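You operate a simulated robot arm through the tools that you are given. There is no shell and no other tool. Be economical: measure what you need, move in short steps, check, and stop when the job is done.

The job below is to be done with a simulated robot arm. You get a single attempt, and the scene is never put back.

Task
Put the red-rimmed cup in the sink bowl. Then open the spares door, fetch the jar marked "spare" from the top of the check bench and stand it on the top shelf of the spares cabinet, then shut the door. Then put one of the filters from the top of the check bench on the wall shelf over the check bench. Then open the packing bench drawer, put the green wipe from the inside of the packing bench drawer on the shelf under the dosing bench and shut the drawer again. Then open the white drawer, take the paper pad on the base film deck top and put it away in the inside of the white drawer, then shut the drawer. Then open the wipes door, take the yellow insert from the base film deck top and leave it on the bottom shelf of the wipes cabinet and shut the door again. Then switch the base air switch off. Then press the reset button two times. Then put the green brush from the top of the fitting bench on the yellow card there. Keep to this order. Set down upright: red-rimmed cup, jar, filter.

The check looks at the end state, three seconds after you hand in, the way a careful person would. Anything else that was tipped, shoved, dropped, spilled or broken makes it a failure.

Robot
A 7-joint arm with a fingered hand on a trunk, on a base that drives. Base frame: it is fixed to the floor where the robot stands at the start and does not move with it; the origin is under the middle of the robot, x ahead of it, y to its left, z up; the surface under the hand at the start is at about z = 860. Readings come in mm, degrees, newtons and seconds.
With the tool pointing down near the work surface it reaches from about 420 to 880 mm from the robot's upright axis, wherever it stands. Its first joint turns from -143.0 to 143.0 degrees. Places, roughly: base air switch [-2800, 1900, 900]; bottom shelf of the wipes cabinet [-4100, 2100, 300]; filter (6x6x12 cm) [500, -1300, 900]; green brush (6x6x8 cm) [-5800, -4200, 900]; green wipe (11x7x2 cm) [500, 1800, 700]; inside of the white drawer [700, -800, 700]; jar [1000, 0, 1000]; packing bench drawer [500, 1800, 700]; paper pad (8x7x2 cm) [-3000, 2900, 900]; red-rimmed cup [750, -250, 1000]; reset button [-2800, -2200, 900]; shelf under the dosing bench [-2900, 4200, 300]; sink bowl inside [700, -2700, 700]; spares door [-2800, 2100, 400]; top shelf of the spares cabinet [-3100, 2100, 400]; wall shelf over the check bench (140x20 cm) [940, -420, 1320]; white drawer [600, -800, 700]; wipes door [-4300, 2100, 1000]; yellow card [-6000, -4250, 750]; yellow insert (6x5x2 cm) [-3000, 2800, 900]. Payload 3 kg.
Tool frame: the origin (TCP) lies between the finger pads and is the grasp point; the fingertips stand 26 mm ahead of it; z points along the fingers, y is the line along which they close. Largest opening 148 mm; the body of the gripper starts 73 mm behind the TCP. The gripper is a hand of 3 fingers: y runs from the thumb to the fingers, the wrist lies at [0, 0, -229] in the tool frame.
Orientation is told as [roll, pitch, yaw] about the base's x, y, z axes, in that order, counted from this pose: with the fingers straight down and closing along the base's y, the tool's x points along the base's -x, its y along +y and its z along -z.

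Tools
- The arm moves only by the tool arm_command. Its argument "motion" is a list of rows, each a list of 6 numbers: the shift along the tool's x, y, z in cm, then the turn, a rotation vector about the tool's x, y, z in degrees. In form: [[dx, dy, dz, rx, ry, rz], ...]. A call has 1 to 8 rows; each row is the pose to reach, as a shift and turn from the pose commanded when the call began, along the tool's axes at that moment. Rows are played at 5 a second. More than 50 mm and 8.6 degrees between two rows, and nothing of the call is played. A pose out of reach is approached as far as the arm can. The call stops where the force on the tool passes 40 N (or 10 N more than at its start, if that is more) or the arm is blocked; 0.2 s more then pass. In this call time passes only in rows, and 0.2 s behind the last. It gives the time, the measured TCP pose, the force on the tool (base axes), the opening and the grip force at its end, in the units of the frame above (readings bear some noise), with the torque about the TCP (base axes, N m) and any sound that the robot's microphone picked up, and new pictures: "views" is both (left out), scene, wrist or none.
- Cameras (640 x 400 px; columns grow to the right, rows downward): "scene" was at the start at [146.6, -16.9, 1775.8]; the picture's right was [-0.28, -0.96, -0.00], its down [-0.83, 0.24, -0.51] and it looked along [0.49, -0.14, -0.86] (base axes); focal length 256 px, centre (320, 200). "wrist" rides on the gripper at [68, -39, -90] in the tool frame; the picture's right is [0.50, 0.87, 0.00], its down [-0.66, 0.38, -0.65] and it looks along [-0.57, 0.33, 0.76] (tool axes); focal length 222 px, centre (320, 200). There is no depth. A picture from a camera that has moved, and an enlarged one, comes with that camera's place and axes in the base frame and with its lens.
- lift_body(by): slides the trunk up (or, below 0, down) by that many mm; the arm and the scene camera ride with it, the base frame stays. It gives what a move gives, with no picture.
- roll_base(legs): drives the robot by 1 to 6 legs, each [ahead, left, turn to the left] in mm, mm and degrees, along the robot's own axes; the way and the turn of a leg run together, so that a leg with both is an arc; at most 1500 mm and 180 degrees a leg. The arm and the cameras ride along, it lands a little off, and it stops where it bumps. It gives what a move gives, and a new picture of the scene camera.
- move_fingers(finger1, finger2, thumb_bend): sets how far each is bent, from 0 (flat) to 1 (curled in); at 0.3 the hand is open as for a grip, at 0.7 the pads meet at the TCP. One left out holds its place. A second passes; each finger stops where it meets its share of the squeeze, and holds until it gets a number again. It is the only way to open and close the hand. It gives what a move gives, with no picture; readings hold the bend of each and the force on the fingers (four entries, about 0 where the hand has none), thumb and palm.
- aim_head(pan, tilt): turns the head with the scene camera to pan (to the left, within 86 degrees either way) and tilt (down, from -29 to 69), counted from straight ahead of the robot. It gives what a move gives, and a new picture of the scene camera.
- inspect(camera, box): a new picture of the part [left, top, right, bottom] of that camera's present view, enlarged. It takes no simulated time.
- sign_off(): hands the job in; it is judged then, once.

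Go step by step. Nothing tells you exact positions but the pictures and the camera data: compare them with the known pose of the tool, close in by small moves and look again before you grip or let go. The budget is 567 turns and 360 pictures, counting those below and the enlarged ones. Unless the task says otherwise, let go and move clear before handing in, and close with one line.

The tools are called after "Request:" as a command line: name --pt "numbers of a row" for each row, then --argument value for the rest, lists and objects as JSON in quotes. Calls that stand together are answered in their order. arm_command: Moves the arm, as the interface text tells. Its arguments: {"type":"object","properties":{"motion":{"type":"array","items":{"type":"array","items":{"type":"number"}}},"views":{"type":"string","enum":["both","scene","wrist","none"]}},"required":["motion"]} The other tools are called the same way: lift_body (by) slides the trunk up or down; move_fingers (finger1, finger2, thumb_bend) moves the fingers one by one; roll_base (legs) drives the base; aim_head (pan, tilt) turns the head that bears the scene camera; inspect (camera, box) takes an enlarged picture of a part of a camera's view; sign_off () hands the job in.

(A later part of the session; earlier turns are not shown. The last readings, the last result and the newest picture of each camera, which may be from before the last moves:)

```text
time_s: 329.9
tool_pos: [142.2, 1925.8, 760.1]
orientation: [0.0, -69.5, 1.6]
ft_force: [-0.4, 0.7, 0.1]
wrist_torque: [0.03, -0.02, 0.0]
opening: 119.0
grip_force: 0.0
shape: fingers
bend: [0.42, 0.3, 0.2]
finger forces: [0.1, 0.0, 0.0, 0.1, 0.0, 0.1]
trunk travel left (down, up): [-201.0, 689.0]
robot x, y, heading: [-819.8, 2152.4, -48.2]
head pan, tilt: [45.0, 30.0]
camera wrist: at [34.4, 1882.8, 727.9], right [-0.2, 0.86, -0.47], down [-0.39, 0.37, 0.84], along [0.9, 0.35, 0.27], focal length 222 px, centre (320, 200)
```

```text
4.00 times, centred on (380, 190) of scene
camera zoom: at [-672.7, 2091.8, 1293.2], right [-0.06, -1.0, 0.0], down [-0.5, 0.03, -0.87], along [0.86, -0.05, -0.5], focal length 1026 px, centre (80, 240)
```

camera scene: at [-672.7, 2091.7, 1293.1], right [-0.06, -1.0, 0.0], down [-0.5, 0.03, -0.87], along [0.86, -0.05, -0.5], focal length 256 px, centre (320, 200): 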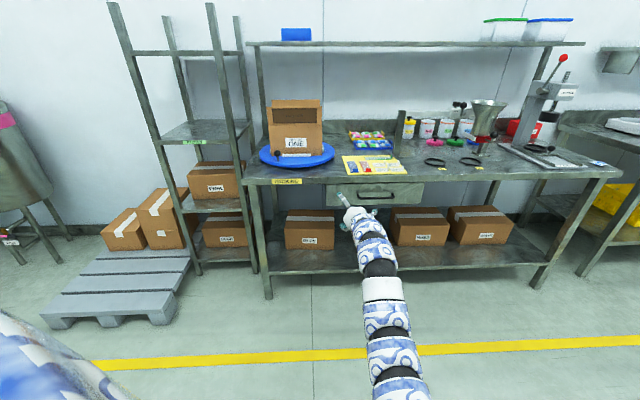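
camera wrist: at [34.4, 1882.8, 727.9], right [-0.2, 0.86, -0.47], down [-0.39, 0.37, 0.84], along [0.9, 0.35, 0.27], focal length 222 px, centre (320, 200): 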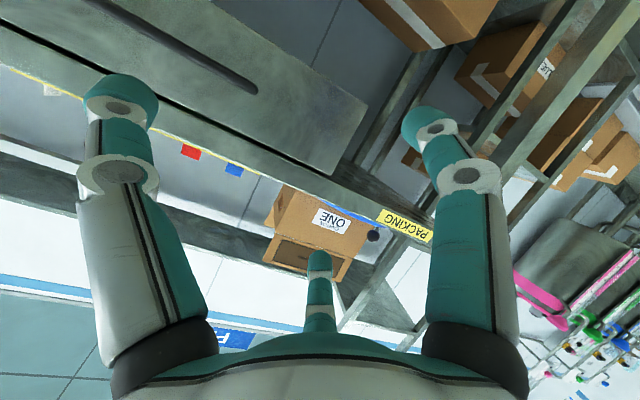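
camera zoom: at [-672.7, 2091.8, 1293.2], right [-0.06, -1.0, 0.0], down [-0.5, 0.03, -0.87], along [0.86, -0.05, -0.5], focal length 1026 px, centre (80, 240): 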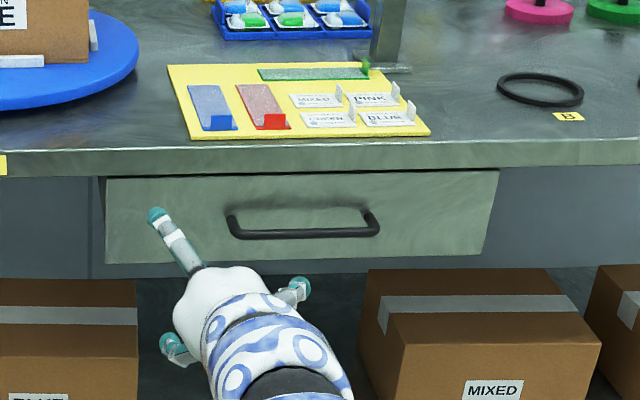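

The drawer front is at x≈351, z 666–774; its bar handle is at about (315,1781,727), horizontal. I roll the hand 90° to grip it.

Request:
arm_command --pt "0 0 0 0 0 8.5" --pt "0 0 0 0 0 17" --pt "0 0 0 0 0 25.5" --pt "0 0 0 0 0 34" --pt "0 0 0 0 0 42.5" --pt "0 0 0 0 0 51" --pt "0 0 0 0 0 59.5" --pt "0 0 0 0 0 68" --views "none"

Request:
arm_command --pt "0 0 0 0 0 8" --pt "0 0 0 0 0 16" --pt "0 0 0 0 0 22" --views "none"

Request:
arm_command --pt "0 0 0 -8 0 0" --pt "0 0 0 -16 0 0" --pt "0 0 0 -20 0 0" --views "both"

```text
time_s: 331.7
tool_pos: [142.8, 1925.6, 760.8]
orientation: [68.2, -20.4, -80.3]
ft_force: [-0.1, -0.1, 0.2]
wrist_torque: [-0.02, 0.01, -0.01]
opening: 119.0
grip_force: 0.2
shape: fingers
bend: [0.42, 0.3, 0.2]
finger forces: [0.2, 0.0, 0.0, 0.0, 0.1, 0.0]
trunk travel left (down, up): [-201.0, 689.0]
robot x, y, heading: [-821.1, 2150.8, -47.9]
head pan, tilt: [45.0, 30.0]
```

```text
time_s: 332.5
tool_pos: [141.8, 1925.3, 761.3]
orientation: [69.6, 0.2, -88.5]
ft_force: [-0.4, 0.7, -0.5]
wrist_torque: [0.02, 0.0, 0.0]
opening: 118.9
grip_force: 0.1
shape: fingers
bend: [0.42, 0.3, 0.2]
finger forces: [0.1, 0.0, 0.0, 0.0, 0.0, 0.1]
trunk travel left (down, up): [-201.0, 689.0]
robot x, y, heading: [-820.0, 2155.5, -48.0]
head pan, tilt: [45.0, 30.0]
```

```text
time_s: 333.3
tool_pos: [142.1, 1925.9, 760.6]
orientation: [89.5, 0.0, -88.3]
ft_force: [-0.6, -0.4, -0.7]
wrist_torque: [0.02, 0.01, 0.0]
opening: 119.0
grip_force: 0.0
shape: fingers
bend: [0.42, 0.3, 0.2]
finger forces: [0.1, 0.0, 0.0, 0.1, 0.0, 0.0]
trunk travel left (down, up): [-201.0, 689.0]
robot x, y, heading: [-819.4, 2155.4, -48.3]
head pan, tilt: [45.0, 30.0]
camera scene: at [-672.7, 2091.9, 1293.2], right [-0.06, -1.0, 0.0], down [-0.5, 0.03, -0.87], along [0.86, -0.05, -0.5], focal length 256 px, centre (320, 200)
camera wrist: at [48.8, 1990.5, 721.0], right [-0.01, 0.5, 0.87], down [-0.63, -0.67, 0.38], along [0.78, -0.54, 0.32], focal length 222 px, centre (320, 200)
```

scene: 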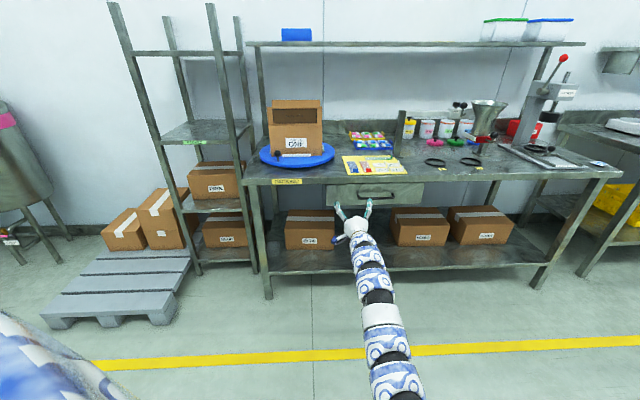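
wrist: 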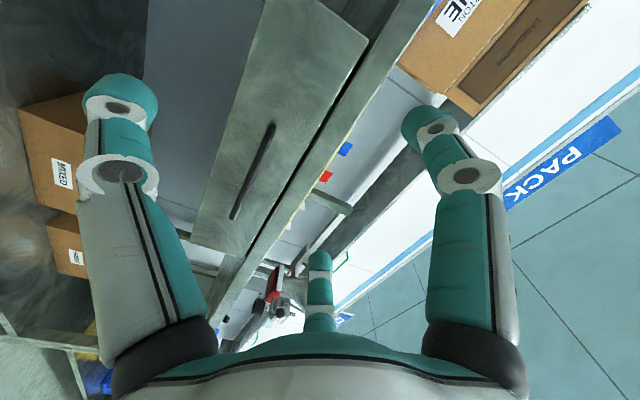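

Request:
move_fingers --finger1 0.3 --finger2 0.3 --thumb_bend 0.3

Request:
lift_body --by -36

Request:
roll_base --legs '[[173, -10, -1.5]]'

Request:
arm_command --pt "0 0 0 0 0 0" --views "wrist"

```text
time_s: 334.3
tool_pos: [141.3, 1924.8, 758.9]
orientation: [89.5, 0.0, -88.3]
ft_force: [-0.9, 0.1, -0.8]
wrist_torque: [0.0, -0.02, -0.01]
opening: 126.9
grip_force: 0.1
shape: fingers
bend: [0.3, 0.3, 0.3]
finger forces: [0.0, 0.0, 0.1, 0.1, 0.0, 0.0]
trunk travel left (down, up): [-201.0, 689.0]
robot x, y, heading: [-817.4, 2153.7, -48.2]
head pan, tilt: [45.0, 30.0]
```

```text
time_s: 335.1
tool_pos: [141.7, 1924.5, 723.9]
orientation: [89.5, 0.1, -88.4]
ft_force: [0.1, 0.2, 0.2]
wrist_torque: [-0.01, 0.01, -0.01]
opening: 126.4
grip_force: 0.1
shape: fingers
bend: [0.3, 0.3, 0.3]
finger forces: [0.0, 0.0, 0.1, 0.0, 0.0, 0.0]
trunk travel left (down, up): [-165.0, 725.0]
robot x, y, heading: [-819.9, 2152.3, -48.3]
head pan, tilt: [45.0, 30.0]
```

```text
time_s: 336.6
tool_pos: [241.6, 1756.7, 725.2]
orientation: [89.5, 0.0, -90.1]
ft_force: [-0.3, 0.5, -0.8]
wrist_torque: [-0.02, -0.01, 0.05]
opening: 127.0
grip_force: 0.2
shape: fingers
bend: [0.3, 0.3, 0.3]
finger forces: [0.0, 0.1, 0.0, 0.1, 0.0, 0.0]
trunk travel left (down, up): [-165.0, 725.0]
robot x, y, heading: [-708.6, 2016.9, -49.8]
head pan, tilt: [45.0, 30.0]
camera scene: at [-567.1, 1948.0, 1257.2], right [-0.09, -1.0, 0.0], down [-0.5, 0.04, -0.87], along [0.86, -0.07, -0.5], focal length 256 px, centre (320, 200)
```

scene: 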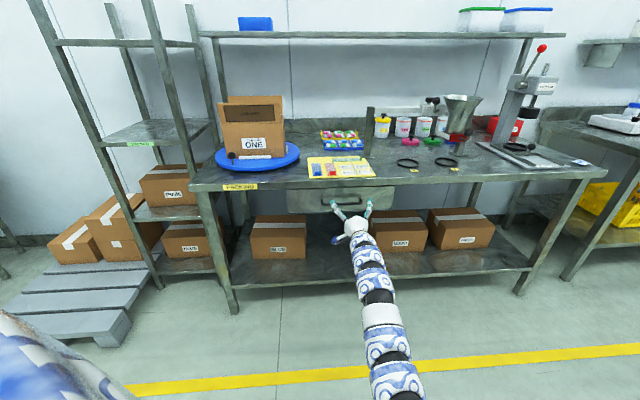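

```text
time_s: 337.0
tool_pos: [241.3, 1757.4, 723.7]
orientation: [89.6, 0.0, -90.0]
ft_force: [0.5, 0.2, -1.1]
wrist_torque: [-0.01, 0.03, 0.04]
opening: 127.1
grip_force: 0.0
shape: fingers
bend: [0.3, 0.3, 0.3]
finger forces: [0.1, 0.0, 0.0, 0.0, 0.0, 0.1]
trunk travel left (down, up): [-165.0, 725.0]
robot x, y, heading: [-709.9, 2015.3, -49.7]
head pan, tilt: [45.0, 30.0]
camera wrist: at [151.1, 1824.0, 685.2], right [0.01, 0.5, 0.87], down [-0.65, -0.65, 0.38], along [0.76, -0.57, 0.32], focal length 222 px, centre (320, 200)
```

wrist: 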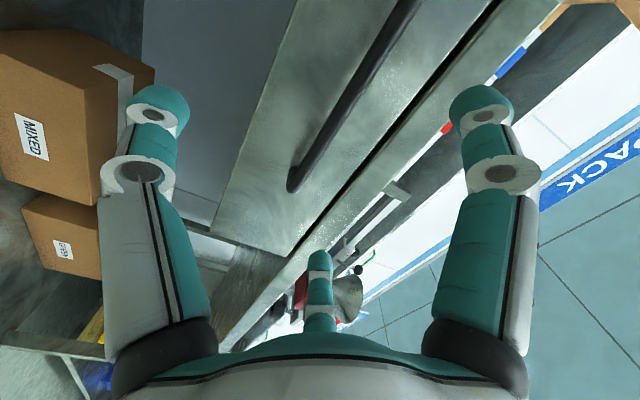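

Request:
roll_base --legs '[[5, 55, 0]]'

Request:
arm_command --pt "0 0 0 0 0 0" --views "wrist"

```text
time_s: 337.9
tool_pos: [286.5, 1787.3, 724.7]
orientation: [89.5, 0.0, -90.1]
ft_force: [0.9, 0.7, 0.4]
wrist_torque: [0.01, 0.01, -0.01]
opening: 127.0
grip_force: 0.2
shape: fingers
bend: [0.3, 0.3, 0.3]
finger forces: [0.0, 0.0, 0.0, 0.0, 0.0, 0.0]
trunk travel left (down, up): [-165.0, 725.0]
robot x, y, heading: [-661.2, 2045.2, -49.9]
head pan, tilt: [45.0, 30.0]
camera scene: at [-522.4, 1978.8, 1257.2], right [-0.09, -1.0, 0.0], down [-0.5, 0.04, -0.87], along [0.86, -0.07, -0.5], focal length 256 px, centre (320, 200)
```

scene: 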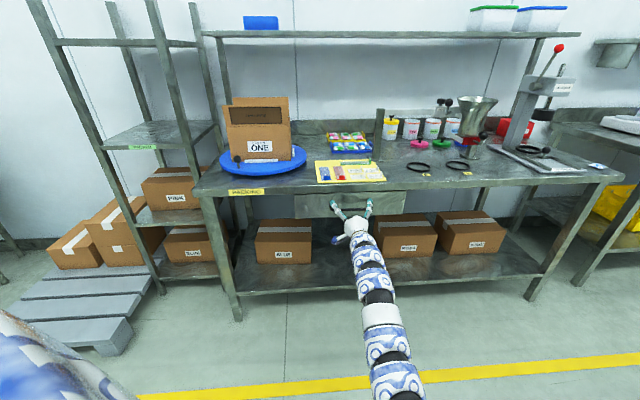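

```text
time_s: 338.4
tool_pos: [286.4, 1788.1, 723.1]
orientation: [89.6, 0.0, -90.1]
ft_force: [-0.1, -0.1, -0.1]
wrist_torque: [0.0, 0.02, 0.0]
opening: 126.9
grip_force: 0.1
shape: fingers
bend: [0.3, 0.3, 0.3]
finger forces: [0.0, 0.0, 0.0, 0.0, 0.0, 0.0]
trunk travel left (down, up): [-165.0, 725.0]
robot x, y, heading: [-666.9, 2047.1, -50.2]
head pan, tilt: [45.0, 30.0]
camera wrist: at [195.9, 1855.3, 685.2], right [0.01, 0.5, 0.87], down [-0.65, -0.65, 0.38], along [0.76, -0.57, 0.32], focal length 222 px, centre (320, 200)
```

wrist: 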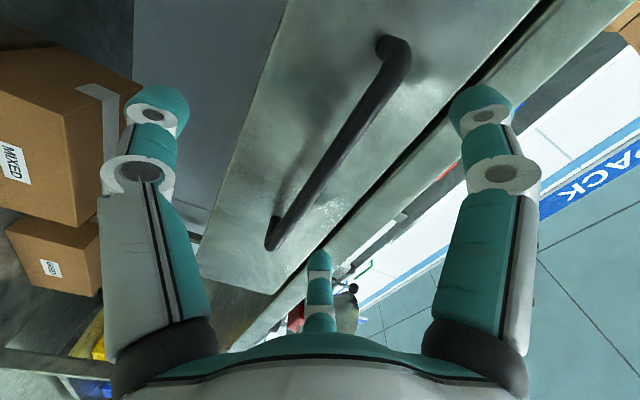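

The bar is between the fingers as with the door; I hook it and pull.

Request:
move_fingers --finger1 0.8 --finger2 0.8 --thumb_bend 0.75

Request:
arm_command --pt "0 0 0 0 0 0" --views "wrist"

```text
time_s: 339.4
tool_pos: [286.8, 1788.1, 725.0]
orientation: [89.6, 0.1, -90.1]
ft_force: [0.8, -0.2, 8.3]
wrist_torque: [0.02, -0.22, -0.02]
opening: 5.4
grip_force: 15.2
shape: fingers
bend: [0.72, 0.72, 0.68]
finger forces: [10.8, 10.9, 0.0, 0.1, 7.2, 0.1]
trunk travel left (down, up): [-165.0, 725.0]
robot x, y, heading: [-667.8, 2048.1, -49.8]
head pan, tilt: [45.0, 30.0]
```

```text
time_s: 339.8
tool_pos: [286.0, 1788.6, 725.2]
orientation: [89.7, 0.0, -90.0]
ft_force: [0.7, -0.1, 8.1]
wrist_torque: [0.01, -0.27, -0.02]
opening: 5.3
grip_force: 14.2
shape: fingers
bend: [0.72, 0.72, 0.71]
finger forces: [11.0, 10.9, 0.0, 0.1, 6.5, 0.0]
trunk travel left (down, up): [-165.0, 725.0]
robot x, y, heading: [-668.1, 2048.3, -49.7]
head pan, tilt: [45.0, 30.0]
camera wrist: at [195.6, 1855.1, 686.5], right [0.01, 0.5, 0.87], down [-0.65, -0.65, 0.38], along [0.76, -0.57, 0.32], focal length 222 px, centre (320, 200)
```

wrist: 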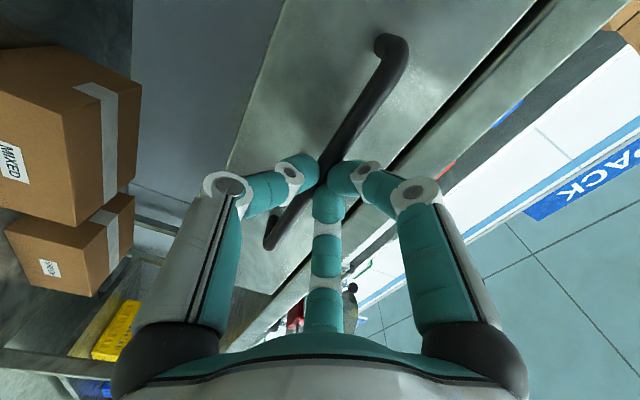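

Request:
roll_base --legs '[[-52, -61, 0]]'

Request:
arm_command --pt "0 0 0 0 0 0" --views "wrist"

```text
time_s: 340.8
tool_pos: [207.5, 1787.5, 724.4]
orientation: [89.5, 0.0, -90.2]
ft_force: [-0.3, 1.6, 6.0]
wrist_torque: [-0.01, -0.14, 0.02]
opening: 4.3
grip_force: 14.9
shape: fingers
bend: [0.72, 0.72, 0.72]
finger forces: [10.5, 10.3, 0.1, 0.0, 9.6, 0.0]
trunk travel left (down, up): [-165.0, 725.0]
robot x, y, heading: [-750.2, 2044.4, -49.9]
head pan, tilt: [45.0, 30.0]
camera scene: at [-601.8, 1979.3, 1257.3], right [-0.09, -1.0, 0.0], down [-0.5, 0.04, -0.87], along [0.86, -0.07, -0.5], focal length 256 px, centre (320, 200)
```

scene: 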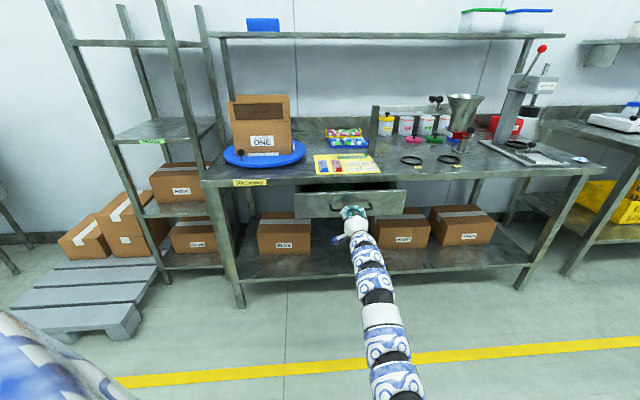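

```text
time_s: 341.2
tool_pos: [207.4, 1788.3, 725.1]
orientation: [89.6, 0.0, -90.2]
ft_force: [0.1, -0.6, 4.3]
wrist_torque: [0.01, -0.1, -0.03]
opening: 3.8
grip_force: 15.5
shape: fingers
bend: [0.72, 0.72, 0.72]
finger forces: [10.4, 10.4, 0.0, 0.1, 10.1, 0.0]
trunk travel left (down, up): [-165.0, 725.0]
robot x, y, heading: [-744.9, 2049.6, -49.8]
head pan, tilt: [45.0, 30.0]
camera wrist: at [116.7, 1855.8, 686.2], right [0.01, 0.5, 0.87], down [-0.65, -0.65, 0.38], along [0.76, -0.57, 0.32], focal length 222 px, centre (320, 200)
```

wrist: 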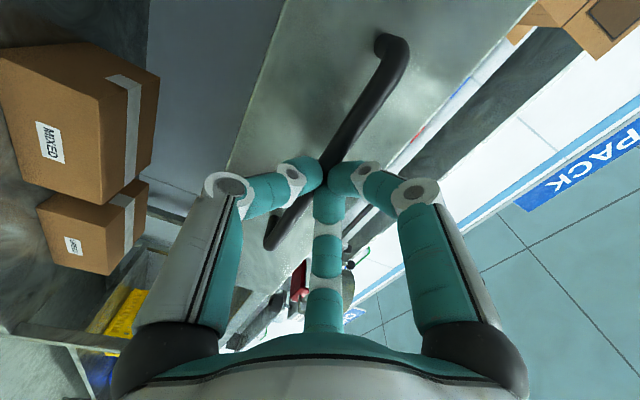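

The drawer opens. I pull it further.

Request:
roll_base --legs '[[-123, -145, 0]]'

Request:
inspect --camera "scene" --box '[260, 150, 460, 260]'

```text
time_s: 342.8
tool_pos: [17.2, 1786.5, 724.1]
orientation: [89.5, 0.0, -90.3]
ft_force: [0.1, 0.2, -0.3]
wrist_torque: [-0.01, 0.0, 0.01]
opening: 0.1
grip_force: 0.0
shape: fingers
bend: [0.74, 0.73, 0.73]
finger forces: [0.1, 0.0, 0.0, 0.0, 0.0, 0.0]
trunk travel left (down, up): [-165.0, 725.0]
robot x, y, heading: [-934.7, 2050.4, -50.1]
head pan, tilt: [45.0, 30.0]
camera scene: at [-791.6, 1981.5, 1257.1], right [-0.09, -1.0, 0.0], down [-0.5, 0.04, -0.87], along [0.86, -0.08, -0.5], focal length 256 px, centre (320, 200)
```

scene: 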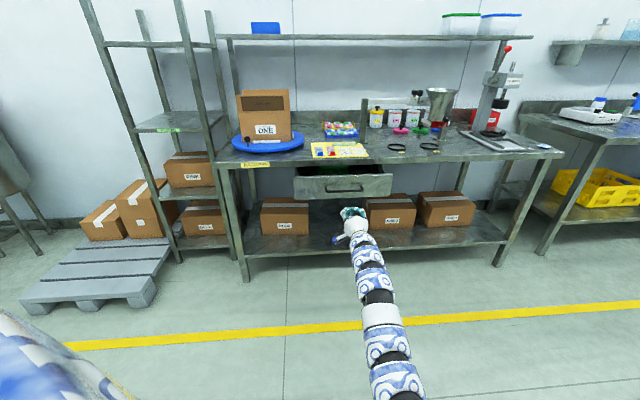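

```text
3.20 times, centred on (360, 205) of scene
camera zoom: at [-791.6, 1981.5, 1257.1], right [-0.09, -1.0, 0.0], down [-0.5, 0.04, -0.87], along [0.86, -0.08, -0.5], focal length 820 px, centre (192, 184)
```

zoom: 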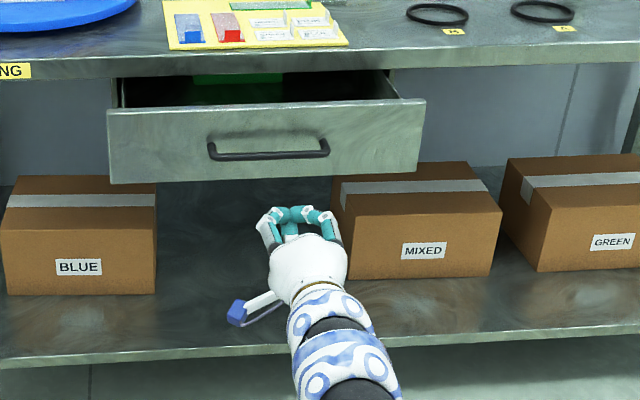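

The hand slipped off with the drawer about 95 mm open. I regrip slightly deeper.

Request:
move_fingers --finger1 0.3 --finger2 0.3 --thumb_bend 0.3

Request:
roll_base --legs '[[110, 131, 0]]'

Request:
arm_command --pt "0 0 0 0 0 0" --views "wrist"

```text
time_s: 343.8
tool_pos: [16.6, 1787.7, 724.6]
orientation: [89.5, -0.1, -90.3]
ft_force: [0.3, 0.0, 0.1]
wrist_torque: [-0.02, 0.0, 0.01]
opening: 126.4
grip_force: 0.2
shape: fingers
bend: [0.3, 0.3, 0.3]
finger forces: [0.1, 0.0, 0.0, 0.1, 0.0, 0.1]
trunk travel left (down, up): [-165.0, 725.0]
robot x, y, heading: [-930.9, 2048.0, -50.0]
head pan, tilt: [45.0, 30.0]
```

```text
time_s: 345.2
tool_pos: [188.4, 1788.0, 724.3]
orientation: [89.5, 0.0, -90.1]
ft_force: [0.2, 0.6, 0.1]
wrist_torque: [-0.01, 0.01, 0.0]
opening: 126.3
grip_force: 0.1
shape: fingers
bend: [0.3, 0.3, 0.3]
finger forces: [0.1, 0.0, 0.0, 0.0, 0.0, 0.1]
trunk travel left (down, up): [-165.0, 725.0]
robot x, y, heading: [-765.5, 2052.7, -50.2]
head pan, tilt: [45.0, 30.0]
camera scene: at [-620.5, 1979.7, 1257.2], right [-0.09, -1.0, 0.0], down [-0.5, 0.04, -0.87], along [0.86, -0.07, -0.5], focal length 256 px, centre (320, 200)
```

scene: 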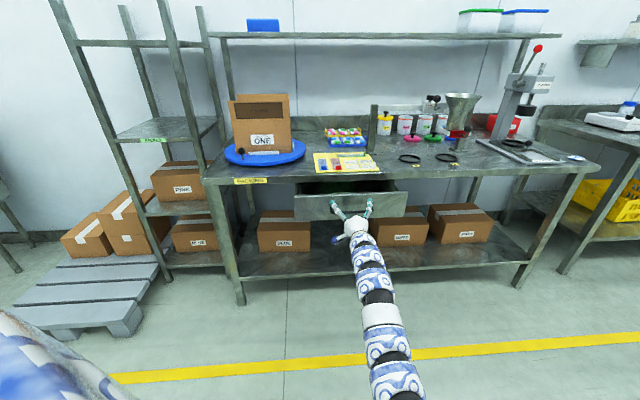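

```text
time_s: 345.6
tool_pos: [187.7, 1787.8, 724.6]
orientation: [89.5, 0.0, -90.0]
ft_force: [0.0, 0.2, 1.5]
wrist_torque: [0.03, -0.03, 0.03]
opening: 126.6
grip_force: 0.1
shape: fingers
bend: [0.3, 0.3, 0.3]
finger forces: [0.1, 0.1, 0.0, 0.0, 0.1, 0.0]
trunk travel left (down, up): [-165.0, 725.0]
robot x, y, heading: [-764.0, 2046.6, -50.0]
head pan, tilt: [45.0, 30.0]
camera wrist: at [97.7, 1855.6, 685.2], right [0.01, 0.5, 0.87], down [-0.65, -0.65, 0.38], along [0.76, -0.57, 0.32], focal length 222 px, centre (320, 200)
```

wrist: 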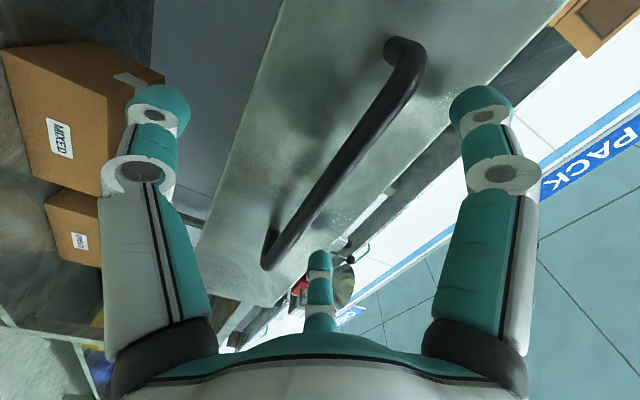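

Request:
move_fingers --finger1 0.9 --finger2 0.9 --thumb_bend 0.9

Request:
roll_base --legs '[[-64, -77, 0]]'

Request:
arm_command --pt "0 0 0 0 0 0" --views "wrist"

```text
time_s: 346.6
tool_pos: [189.1, 1786.9, 724.0]
orientation: [89.5, 0.0, -90.1]
ft_force: [0.3, -1.2, 0.1]
wrist_torque: [0.01, 0.02, 0.01]
opening: 0.0
grip_force: 0.0
shape: fingers
bend: [0.82, 0.82, 0.8]
finger forces: [0.1, 0.0, 0.0, 0.0, 0.1, 0.1]
trunk travel left (down, up): [-165.0, 725.0]
robot x, y, heading: [-765.7, 2049.2, -50.0]
head pan, tilt: [45.0, 30.0]
```

```text
time_s: 347.8
tool_pos: [88.2, 1786.5, 724.7]
orientation: [89.5, 0.0, -90.1]
ft_force: [-0.3, 0.1, 0.1]
wrist_torque: [-0.02, 0.01, -0.04]
opening: 0.0
grip_force: 0.0
shape: fingers
bend: [0.83, 0.83, 0.81]
finger forces: [0.0, 0.0, 0.1, 0.0, 0.1, 0.0]
trunk travel left (down, up): [-165.0, 725.0]
robot x, y, heading: [-864.5, 2046.0, -50.1]
head pan, tilt: [45.0, 30.0]
camera scene: at [-719.8, 1977.9, 1257.2], right [-0.09, -1.0, 0.0], down [-0.5, 0.04, -0.87], along [0.86, -0.07, -0.5], focal length 256 px, centre (320, 200)
```

scene: 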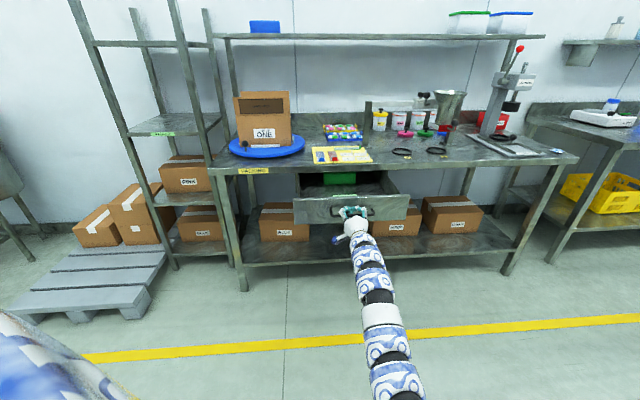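

```text
time_s: 348.2
tool_pos: [88.0, 1786.8, 724.2]
orientation: [89.4, 0.0, -90.0]
ft_force: [0.1, -0.2, 0.5]
wrist_torque: [0.0, 0.02, -0.03]
opening: 0.0
grip_force: 0.1
shape: fingers
bend: [0.83, 0.83, 0.81]
finger forces: [0.0, 0.0, 0.0, 0.1, 0.0, 0.0]
trunk travel left (down, up): [-165.0, 725.0]
robot x, y, heading: [-866.1, 2043.7, -49.9]
head pan, tilt: [45.0, 30.0]
camera wrist: at [-1.9, 1854.2, 685.3], right [0.01, 0.5, 0.87], down [-0.65, -0.65, 0.38], along [0.76, -0.57, 0.32], focal length 222 px, centre (320, 200)
```

wrist: 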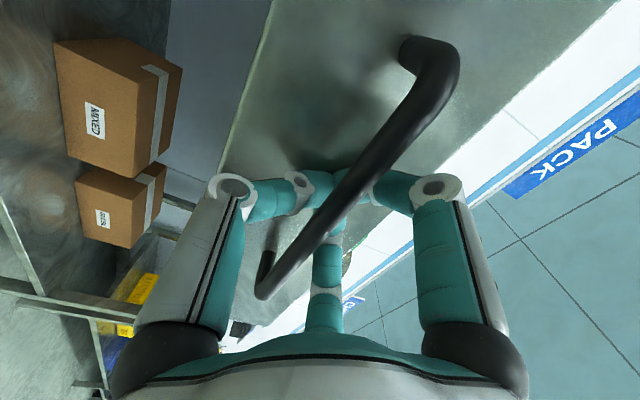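

Hooked well; the drawer is about 200 mm open. I check its inside.

Request:
inspect --camera "scene" --box '[280, 150, 440, 250]'

```text
4.00 times, centred on (360, 200) of scene
camera zoom: at [-720.0, 1977.9, 1257.2], right [-0.09, -1.0, 0.0], down [-0.5, 0.04, -0.87], along [0.86, -0.07, -0.5], focal length 1026 px, centre (160, 200)
```

zoom: 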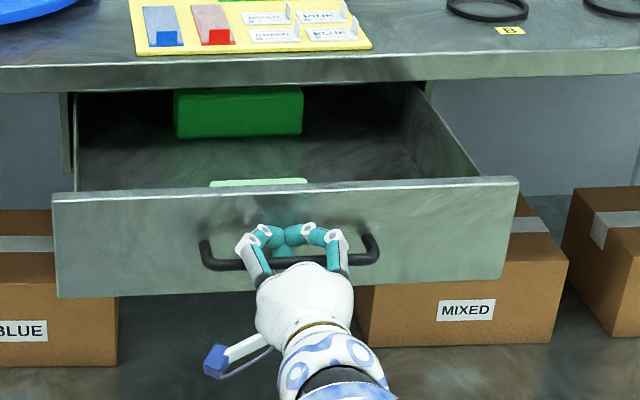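

The light-green wipe lies just behind the drawer front. I pull about 70 mm more.

Request:
roll_base --legs '[[-48, -58, 0]]'

Request:
inspect --camera "scene" --box '[280, 150, 440, 250]'

```text
time_s: 349.2
tool_pos: [13.2, 1786.9, 724.2]
orientation: [89.5, 0.0, -90.0]
ft_force: [26.0, -0.5, 0.2]
wrist_torque: [0.01, -0.04, 0.02]
opening: 0.0
grip_force: 17.4
shape: fingers
bend: [0.83, 0.83, 0.77]
finger forces: [0.0, 0.0, 0.0, 0.0, 35.0, 0.0]
trunk travel left (down, up): [-165.0, 725.0]
robot x, y, heading: [-939.1, 2044.6, -49.8]
head pan, tilt: [45.0, 30.0]
camera scene: at [-794.5, 1977.3, 1257.0], right [-0.09, -1.0, 0.0], down [-0.5, 0.04, -0.87], along [0.86, -0.07, -0.5], focal length 256 px, centre (320, 200)
```

scene: 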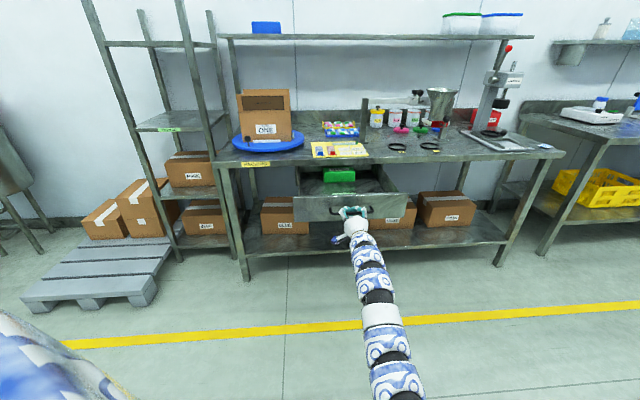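

```text
4.00 times, centred on (360, 200) of scene
camera zoom: at [-794.5, 1977.3, 1257.0], right [-0.09, -1.0, 0.0], down [-0.5, 0.04, -0.87], along [0.86, -0.07, -0.5], focal length 1026 px, centre (160, 200)
```

zoom: 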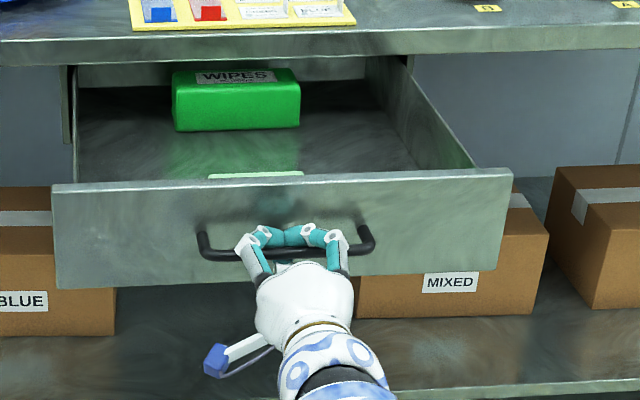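

The drawer is fully open (stop reached). I ease off, release the handle and retreat, then turn the hand to point down.

Request:
roll_base --legs '[[8, 9, 0]]'

Request:
move_fingers --finger1 0.3 --finger2 0.3 --thumb_bend 0.3

Request:
roll_base --legs '[[-129, -153, 0]]'

Request:
arm_command --pt "0 0 0 0 0 -8.5" --pt "0 0 0 0 0 -17" --pt "0 0 0 0 0 -25.5" --pt "0 0 0 0 0 -34" --pt "0 0 0 0 0 -42.5" --pt "0 0 0 0 0 -51" --pt "0 0 0 0 0 -59.5" --pt "0 0 0 0 0 -68" --views "none"

Request:
arm_command --pt "0 0 0 0 0 -8" --pt "0 0 0 0 0 -16" --pt "0 0 0 0 0 -22" --views "none"

```text
time_s: 350.0
tool_pos: [26.3, 1785.5, 724.6]
orientation: [89.5, 0.0, -90.0]
ft_force: [-1.3, -0.1, 1.1]
wrist_torque: [0.0, 0.02, -0.01]
opening: 0.2
grip_force: 0.0
shape: fingers
bend: [0.86, 0.86, 0.81]
finger forces: [0.0, 0.2, 0.0, 0.1, 0.1, 0.1]
trunk travel left (down, up): [-165.0, 725.0]
robot x, y, heading: [-926.0, 2046.3, -50.1]
head pan, tilt: [45.0, 30.0]
camera scene: at [-783.9, 1977.1, 1257.2], right [-0.09, -1.0, 0.0], down [-0.5, 0.04, -0.87], along [0.86, -0.07, -0.5], focal length 256 px, centre (320, 200)
```

scene: 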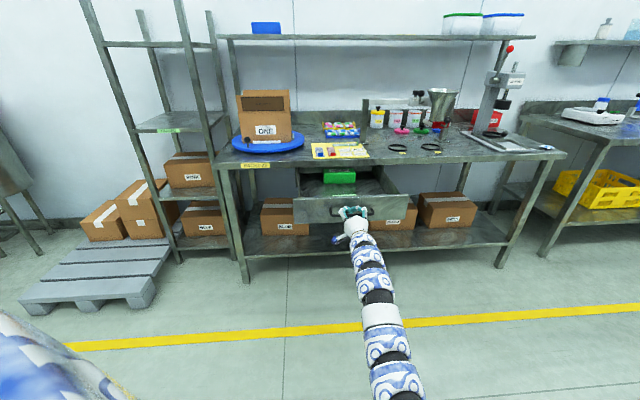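

```text
time_s: 351.0
tool_pos: [25.4, 1786.6, 725.2]
orientation: [89.5, 0.0, -89.9]
ft_force: [0.6, -0.8, 0.2]
wrist_torque: [-0.01, 0.0, 0.03]
opening: 126.5
grip_force: 0.0
shape: fingers
bend: [0.3, 0.3, 0.3]
finger forces: [0.1, 0.0, 0.0, 0.0, 0.0, 0.0]
trunk travel left (down, up): [-165.0, 725.0]
robot x, y, heading: [-929.5, 2043.3, -49.9]
head pan, tilt: [45.0, 30.0]
```

```text
time_s: 352.6
tool_pos: [-176.2, 1786.7, 724.0]
orientation: [89.4, 0.1, -90.0]
ft_force: [-0.4, -0.4, -0.2]
wrist_torque: [-0.03, -0.03, -0.02]
opening: 126.9
grip_force: 0.0
shape: fingers
bend: [0.3, 0.3, 0.3]
finger forces: [0.0, 0.1, 0.0, 0.0, 0.1, 0.0]
trunk travel left (down, up): [-165.0, 725.0]
robot x, y, heading: [-1129.4, 2044.3, -49.9]
head pan, tilt: [45.0, 30.0]
camera scene: at [-985.5, 1977.0, 1257.1], right [-0.09, -1.0, 0.0], down [-0.5, 0.04, -0.87], along [0.86, -0.07, -0.5], focal length 256 px, centre (320, 200)
```

scene: 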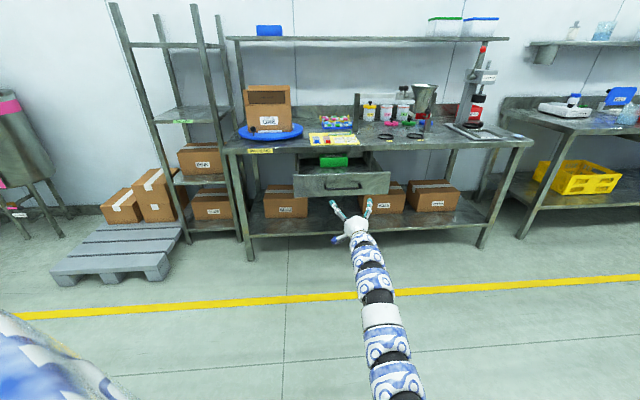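

```text
time_s: 354.4
tool_pos: [-175.7, 1787.4, 724.0]
orientation: [88.7, -68.1, -88.7]
ft_force: [0.2, 0.3, 0.2]
wrist_torque: [0.04, 0.0, -0.02]
opening: 126.5
grip_force: 0.1
shape: fingers
bend: [0.3, 0.3, 0.3]
finger forces: [0.0, 0.0, 0.0, 0.0, 0.1, 0.0]
trunk travel left (down, up): [-165.0, 725.0]
robot x, y, heading: [-1129.7, 2041.9, -49.9]
head pan, tilt: [45.0, 30.0]
```

```text
time_s: 355.2
tool_pos: [-176.2, 1785.8, 723.9]
orientation: [-6.1, -89.5, 5.8]
ft_force: [-0.2, -0.2, 0.0]
wrist_torque: [0.04, 0.0, -0.02]
opening: 126.9
grip_force: 0.1
shape: fingers
bend: [0.3, 0.3, 0.3]
finger forces: [0.0, 0.0, 0.0, 0.0, 0.1, 0.1]
trunk travel left (down, up): [-165.0, 725.0]
robot x, y, heading: [-1128.9, 2044.9, -49.7]
head pan, tilt: [45.0, 30.0]
```

Request:
arm_command --pt "0 0 -2 0 8.5 0" --pt "0 0 -4 0 17 0" --pt "0 0 -6 0 25.5 0" --pt "0 0 -8 0 34 0" --pt "0 0 -10 0 42.5 0" --pt "0 0 -12 0 51 0" --pt "0 0 -14 0 59.5 0" --pt "0 0 -16 0 68 0" --views "none"

Request:
arm_command --pt "0 0 0 0 8 0" --pt "0 0 0 0 16 0" --pt "0 0 0 0 22 0" --pt "0 0 0 0 22 0" --views "both"

```text
time_s: 357.0
tool_pos: [-338.0, 1786.6, 725.9]
orientation: [0.2, -21.4, -0.1]
ft_force: [-0.2, 0.5, -0.9]
wrist_torque: [0.02, -0.04, 0.01]
opening: 126.9
grip_force: 0.0
shape: fingers
bend: [0.3, 0.3, 0.3]
finger forces: [0.0, 0.0, 0.1, 0.0, 0.0, 0.0]
trunk travel left (down, up): [-165.0, 725.0]
robot x, y, heading: [-1130.9, 2042.2, -49.8]
head pan, tilt: [45.0, 30.0]
```

```text
time_s: 358.0
tool_pos: [-371.8, 1768.1, 737.8]
orientation: [0.2, 0.5, -0.2]
ft_force: [-0.1, -0.4, 0.5]
wrist_torque: [0.11, 0.0, -0.04]
opening: 127.0
grip_force: 0.0
shape: fingers
bend: [0.3, 0.3, 0.3]
finger forces: [0.1, 0.0, 0.0, 0.1, 0.1, 0.1]
out of reach, approached as far as the arm can: row 3, 4
trunk travel left (down, up): [-165.0, 725.0]
robot x, y, heading: [-1127.0, 2042.2, -49.9]
head pan, tilt: [45.0, 30.0]
camera scene: at [-986.4, 1974.4, 1257.1], right [-0.09, -1.0, 0.0], down [-0.5, 0.05, -0.87], along [0.86, -0.07, -0.5], focal length 256 px, centre (320, 200)
camera wrist: at [-438.2, 1730.1, 827.9], right [-0.5, 0.87, 0.01], down [0.66, 0.37, 0.65], along [0.56, 0.33, -0.76], focal length 222 px, centre (320, 200)
```

scene: 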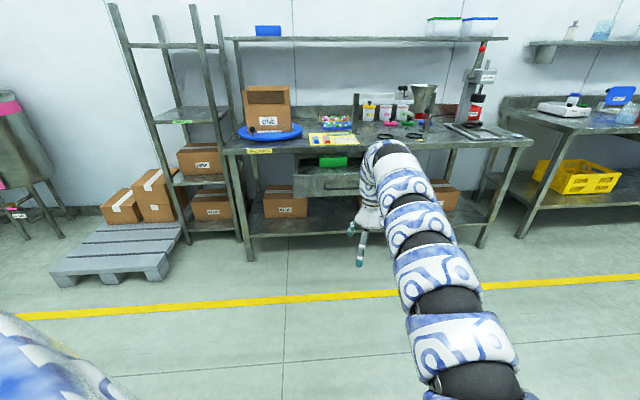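
wrist: 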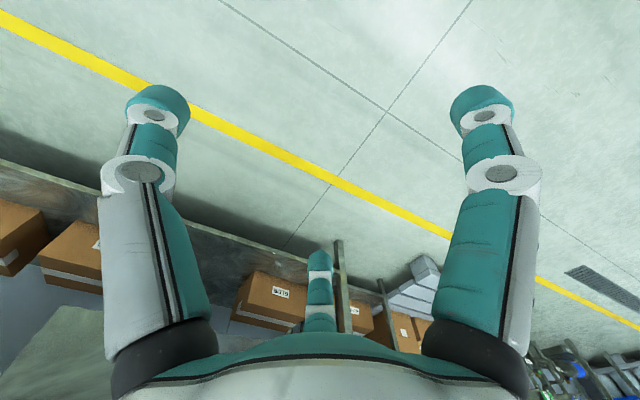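

Request:
lift_body --by 190

Request:
roll_base --legs '[[332, 426, 0]]'

Request:
arm_command --pt "0 0 0 0 0 0" --views "wrist"

```text
time_s: 360.0
tool_pos: [-370.5, 1772.9, 926.3]
orientation: [0.0, 0.5, -0.1]
ft_force: [0.3, 0.3, 0.6]
wrist_torque: [0.01, 0.0, -0.02]
opening: 126.9
grip_force: 0.1
shape: fingers
bend: [0.3, 0.3, 0.3]
finger forces: [0.0, 0.0, 0.1, 0.1, 0.1, 0.0]
trunk travel left (down, up): [-355.0, 535.0]
robot x, y, heading: [-1130.8, 2045.4, -49.6]
head pan, tilt: [45.0, 30.0]
```

```text
time_s: 363.2
tool_pos: [170.1, 1790.6, 926.9]
orientation: [0.0, 0.5, -0.2]
ft_force: [-0.4, -0.3, 0.2]
wrist_torque: [0.0, -0.04, 0.0]
opening: 127.0
grip_force: 0.0
shape: fingers
bend: [0.3, 0.3, 0.3]
finger forces: [0.0, 0.0, 0.0, 0.0, 0.0, 0.0]
trunk travel left (down, up): [-355.0, 535.0]
robot x, y, heading: [-590.0, 2064.2, -49.9]
head pan, tilt: [45.0, 30.0]
camera scene: at [-445.8, 1995.3, 1447.2], right [-0.09, -1.0, 0.0], down [-0.5, 0.04, -0.87], along [0.86, -0.08, -0.5], focal length 256 px, centre (320, 200)
```

scene: 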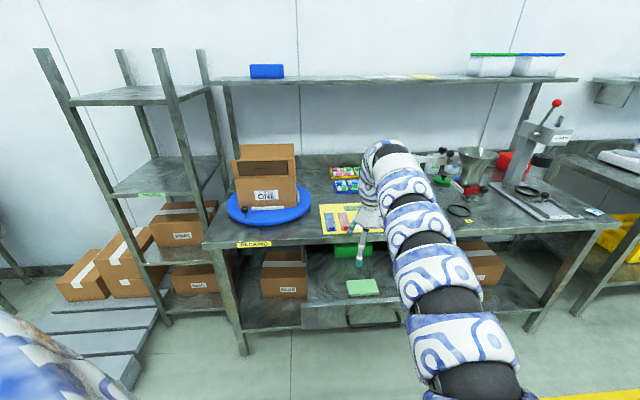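

```text
time_s: 363.6
tool_pos: [168.1, 1789.8, 927.2]
orientation: [0.0, 0.5, -0.1]
ft_force: [-0.1, 0.4, -0.1]
wrist_torque: [0.01, -0.02, -0.03]
opening: 127.1
grip_force: 0.0
shape: fingers
bend: [0.3, 0.3, 0.3]
finger forces: [0.0, 0.1, 0.0, 0.0, 0.0, 0.0]
trunk travel left (down, up): [-355.0, 535.0]
robot x, y, heading: [-584.0, 2060.0, -49.8]
head pan, tilt: [45.0, 30.0]
camera wrist: at [102.3, 1751.0, 1018.0], right [-0.5, 0.87, 0.0], down [0.66, 0.38, 0.65], along [0.56, 0.33, -0.76], focal length 222 px, centre (320, 200)
```

wrist: 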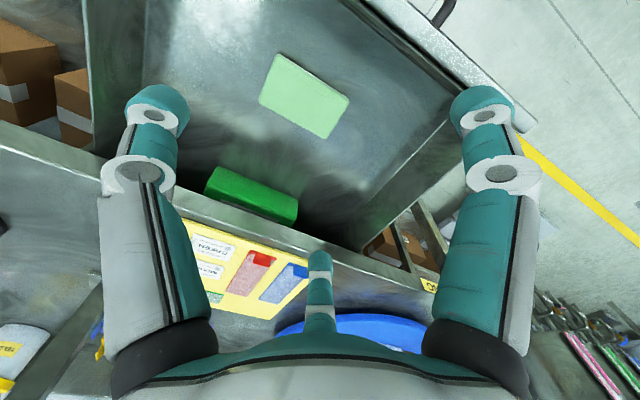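

The wipe lies at about (197,1781), 68×110 mm, long side along y, top z≈686. I centre over it and lower.

Request:
roll_base --legs '[[26, 16, 0]]'

Request:
lift_body --by -170

Request:
arm_command --pt "0 0 0 0 0 0" --views "wrist"

```text
time_s: 364.4
tool_pos: [199.0, 1780.6, 926.8]
orientation: [0.1, 0.6, 0.0]
ft_force: [0.0, 0.1, 0.7]
wrist_torque: [0.0, 0.02, -0.01]
opening: 126.9
grip_force: 0.1
shape: fingers
bend: [0.3, 0.3, 0.3]
finger forces: [0.0, 0.1, 0.1, 0.1, 0.0, 0.0]
trunk travel left (down, up): [-355.0, 535.0]
robot x, y, heading: [-559.7, 2054.8, -50.0]
head pan, tilt: [45.0, 30.0]
camera scene: at [-416.5, 1985.4, 1447.1], right [-0.09, -1.0, 0.0], down [-0.5, 0.04, -0.87], along [0.86, -0.08, -0.5], focal length 256 px, centre (320, 200)
```

scene: 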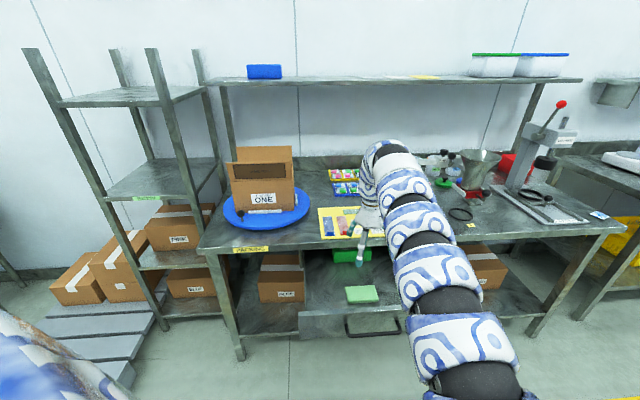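

```text
time_s: 366.3
tool_pos: [199.1, 1780.6, 757.0]
orientation: [0.0, 0.5, -0.1]
ft_force: [-0.6, -0.5, 0.3]
wrist_torque: [0.01, -0.02, 0.0]
opening: 127.1
grip_force: 0.2
shape: fingers
bend: [0.3, 0.3, 0.3]
finger forces: [0.0, 0.0, 0.0, 0.0, 0.0, 0.0]
trunk travel left (down, up): [-185.0, 705.0]
robot x, y, heading: [-560.7, 2052.0, -49.9]
head pan, tilt: [45.0, 30.0]
```

```text
time_s: 366.7
tool_pos: [199.2, 1783.3, 756.9]
orientation: [0.0, 0.5, -0.1]
ft_force: [0.9, 0.0, -0.2]
wrist_torque: [-0.01, -0.01, 0.01]
opening: 126.9
grip_force: 0.0
shape: fingers
bend: [0.3, 0.3, 0.3]
finger forces: [0.1, 0.0, 0.0, 0.0, 0.0, 0.1]
trunk travel left (down, up): [-185.0, 705.0]
robot x, y, heading: [-561.3, 2054.5, -49.8]
head pan, tilt: [45.0, 30.0]
camera wrist: at [131.7, 1741.4, 848.0], right [-0.5, 0.87, 0.01], down [0.66, 0.38, 0.65], along [0.56, 0.33, -0.76], focal length 222 px, centre (320, 200)
```

wrist: 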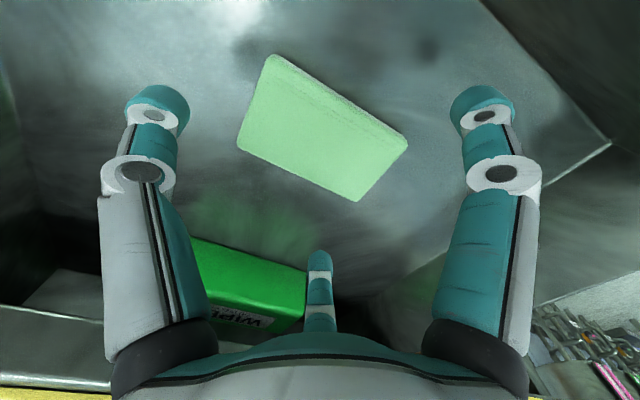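

Request:
lift_body --by -46

Request:
lift_body --by -6

Request:
move_fingers --finger1 0.45 --finger2 0.45 --thumb_bend 0.38

Request:
arm_command --pt "0 0 0 0 0 0" --views "wrist"

```text
time_s: 367.6
tool_pos: [199.8, 1779.9, 711.4]
orientation: [-0.1, 0.5, -0.1]
ft_force: [0.2, -1.1, 0.0]
wrist_torque: [-0.01, -0.04, 0.02]
opening: 126.9
grip_force: 0.5
shape: fingers
bend: [0.3, 0.3, 0.3]
finger forces: [0.1, 0.7, 0.0, 0.0, 0.2, 0.1]
trunk travel left (down, up): [-139.0, 751.0]
robot x, y, heading: [-560.6, 2053.0, -49.8]
head pan, tilt: [45.0, 30.0]
```

```text
time_s: 368.1
tool_pos: [198.9, 1781.0, 710.2]
orientation: [0.0, 0.2, -0.1]
ft_force: [0.3, -1.1, 27.3]
wrist_torque: [-0.04, -0.4, 0.15]
opening: 128.0
grip_force: 14.1
shape: fingers
bend: [0.3, 0.29, 0.3]
finger forces: [6.6, 11.5, 0.0, 0.0, 9.4, 0.0]
trunk travel left (down, up): [-133.0, 757.0]
robot x, y, heading: [-557.2, 2055.4, -50.2]
head pan, tilt: [45.0, 30.0]
```

```text
time_s: 368.7
tool_pos: [199.3, 1780.6, 712.7]
orientation: [-0.1, 0.0, -0.1]
ft_force: [-0.5, -0.4, 31.5]
wrist_torque: [0.32, 0.24, 0.01]
opening: 119.3
grip_force: 15.2
shape: fingers
bend: [0.32, 0.32, 0.34]
finger forces: [13.5, 9.5, 0.0, 0.0, 7.9, 0.0]
trunk travel left (down, up): [-133.0, 757.0]
robot x, y, heading: [-556.2, 2053.1, -50.4]
head pan, tilt: [45.0, 30.0]
stopped: the force on the tool passed its limit at 41 N (the readings are from after the stop); the commanded pose is now the measured one
```

```text
time_s: 369.3
tool_pos: [199.8, 1779.5, 712.4]
orientation: [-0.2, -0.1, -0.1]
ft_force: [1.3, -0.1, 26.0]
wrist_torque: [0.35, 0.29, 0.02]
opening: 114.6
grip_force: 13.4
shape: fingers
bend: [0.34, 0.34, 0.35]
finger forces: [12.5, 8.2, 0.1, 0.1, 5.9, 0.0]
trunk travel left (down, up): [-133.0, 757.0]
robot x, y, heading: [-559.9, 2051.0, -49.9]
head pan, tilt: [45.0, 30.0]
stopped in row 1: the force on the tool passed its limit at 42 N (the readings are from after the stop); the commanded pose is now the measured one
camera wrist: at [131.8, 1741.3, 802.8], right [-0.5, 0.87, 0.0], down [0.65, 0.38, 0.66], along [0.57, 0.32, -0.76], focal length 222 px, centre (320, 200)
```

wrist: 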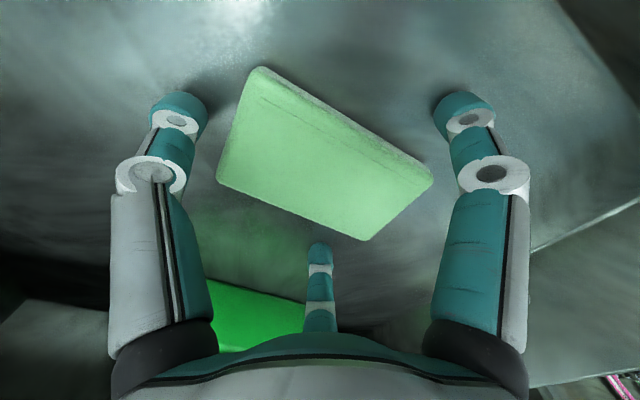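

The fingertips touch the drawer floor. I raise 12 mm and close.

Request:
lift_body --by 12

Request:
move_fingers --finger1 0.45 --finger2 0.45 --thumb_bend 0.4

Request:
arm_command --pt "0 0 0 0 0 0" --views "wrist"

```text
time_s: 369.9
tool_pos: [198.9, 1779.6, 719.8]
orientation: [0.0, 0.3, -0.1]
ft_force: [-0.1, 0.8, -1.1]
wrist_torque: [0.01, 0.01, 0.0]
opening: 95.8
grip_force: 0.0
shape: fingers
bend: [0.41, 0.4, 0.38]
finger forces: [0.0, 0.1, 0.1, 0.0, 0.0, 0.1]
trunk travel left (down, up): [-145.0, 745.0]
robot x, y, heading: [-561.8, 2051.1, -50.1]
head pan, tilt: [45.0, 30.0]
```

```text
time_s: 370.9
tool_pos: [199.9, 1779.5, 721.1]
orientation: [0.0, 0.1, 0.0]
ft_force: [0.2, -0.9, 0.2]
wrist_torque: [0.0, 0.02, 0.01]
opening: 87.4
grip_force: 0.0
shape: fingers
bend: [0.45, 0.45, 0.4]
finger forces: [0.0, 0.0, 0.0, 0.1, 0.0, 0.0]
trunk travel left (down, up): [-145.0, 745.0]
robot x, y, heading: [-558.1, 2049.7, -50.1]
head pan, tilt: [45.0, 30.0]
```

```text
time_s: 371.3
tool_pos: [199.6, 1780.1, 720.9]
orientation: [0.0, 0.1, -0.1]
ft_force: [-0.6, -1.6, -0.2]
wrist_torque: [0.01, 0.03, 0.04]
opening: 87.6
grip_force: 0.1
shape: fingers
bend: [0.45, 0.45, 0.4]
finger forces: [0.2, 0.1, 0.0, 0.1, 0.1, 0.0]
trunk travel left (down, up): [-145.0, 745.0]
robot x, y, heading: [-560.6, 2049.3, -50.0]
head pan, tilt: [45.0, 30.0]
camera wrist: at [132.5, 1741.0, 811.3], right [-0.5, 0.87, 0.0], down [0.66, 0.38, 0.65], along [0.57, 0.33, -0.76], focal length 222 px, centre (320, 200)
```

wrist: 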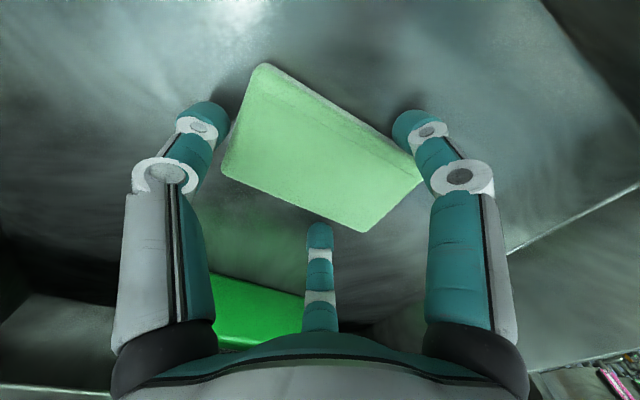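

Request:
move_fingers --finger1 0.7 --finger2 0.7 --thumb_bend 0.6

Request:
arm_command --pt "0 0 0 0 0 0" --views "wrist"

```text
time_s: 372.3
tool_pos: [200.3, 1779.6, 721.3]
orientation: [0.0, 0.1, -0.1]
ft_force: [0.4, 0.3, -0.2]
wrist_torque: [0.01, 0.11, -0.01]
opening: 50.6
grip_force: 11.2
shape: fingers
bend: [0.5, 0.56, 0.57]
finger forces: [8.6, 8.9, 0.1, 0.0, 4.5, 0.0]
trunk travel left (down, up): [-145.0, 745.0]
robot x, y, heading: [-558.6, 2054.6, -50.0]
head pan, tilt: [45.0, 30.0]
```

```text
time_s: 372.7
tool_pos: [199.1, 1779.8, 722.3]
orientation: [0.0, 0.1, 0.0]
ft_force: [0.1, 0.4, -0.1]
wrist_torque: [0.06, 0.08, -0.02]
opening: 50.7
grip_force: 10.9
shape: fingers
bend: [0.5, 0.56, 0.57]
finger forces: [8.7, 8.8, 0.0, 0.0, 4.3, 0.0]
trunk travel left (down, up): [-145.0, 745.0]
robot x, y, heading: [-562.0, 2052.3, -49.9]
head pan, tilt: [45.0, 30.0]
camera wrist: at [132.5, 1741.0, 811.3], right [-0.5, 0.87, 0.0], down [0.66, 0.38, 0.65], along [0.57, 0.33, -0.76], focal length 222 px, centre (320, 200)
```

wrist: 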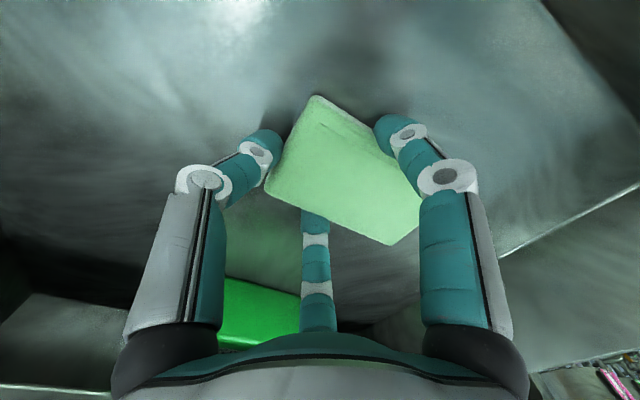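

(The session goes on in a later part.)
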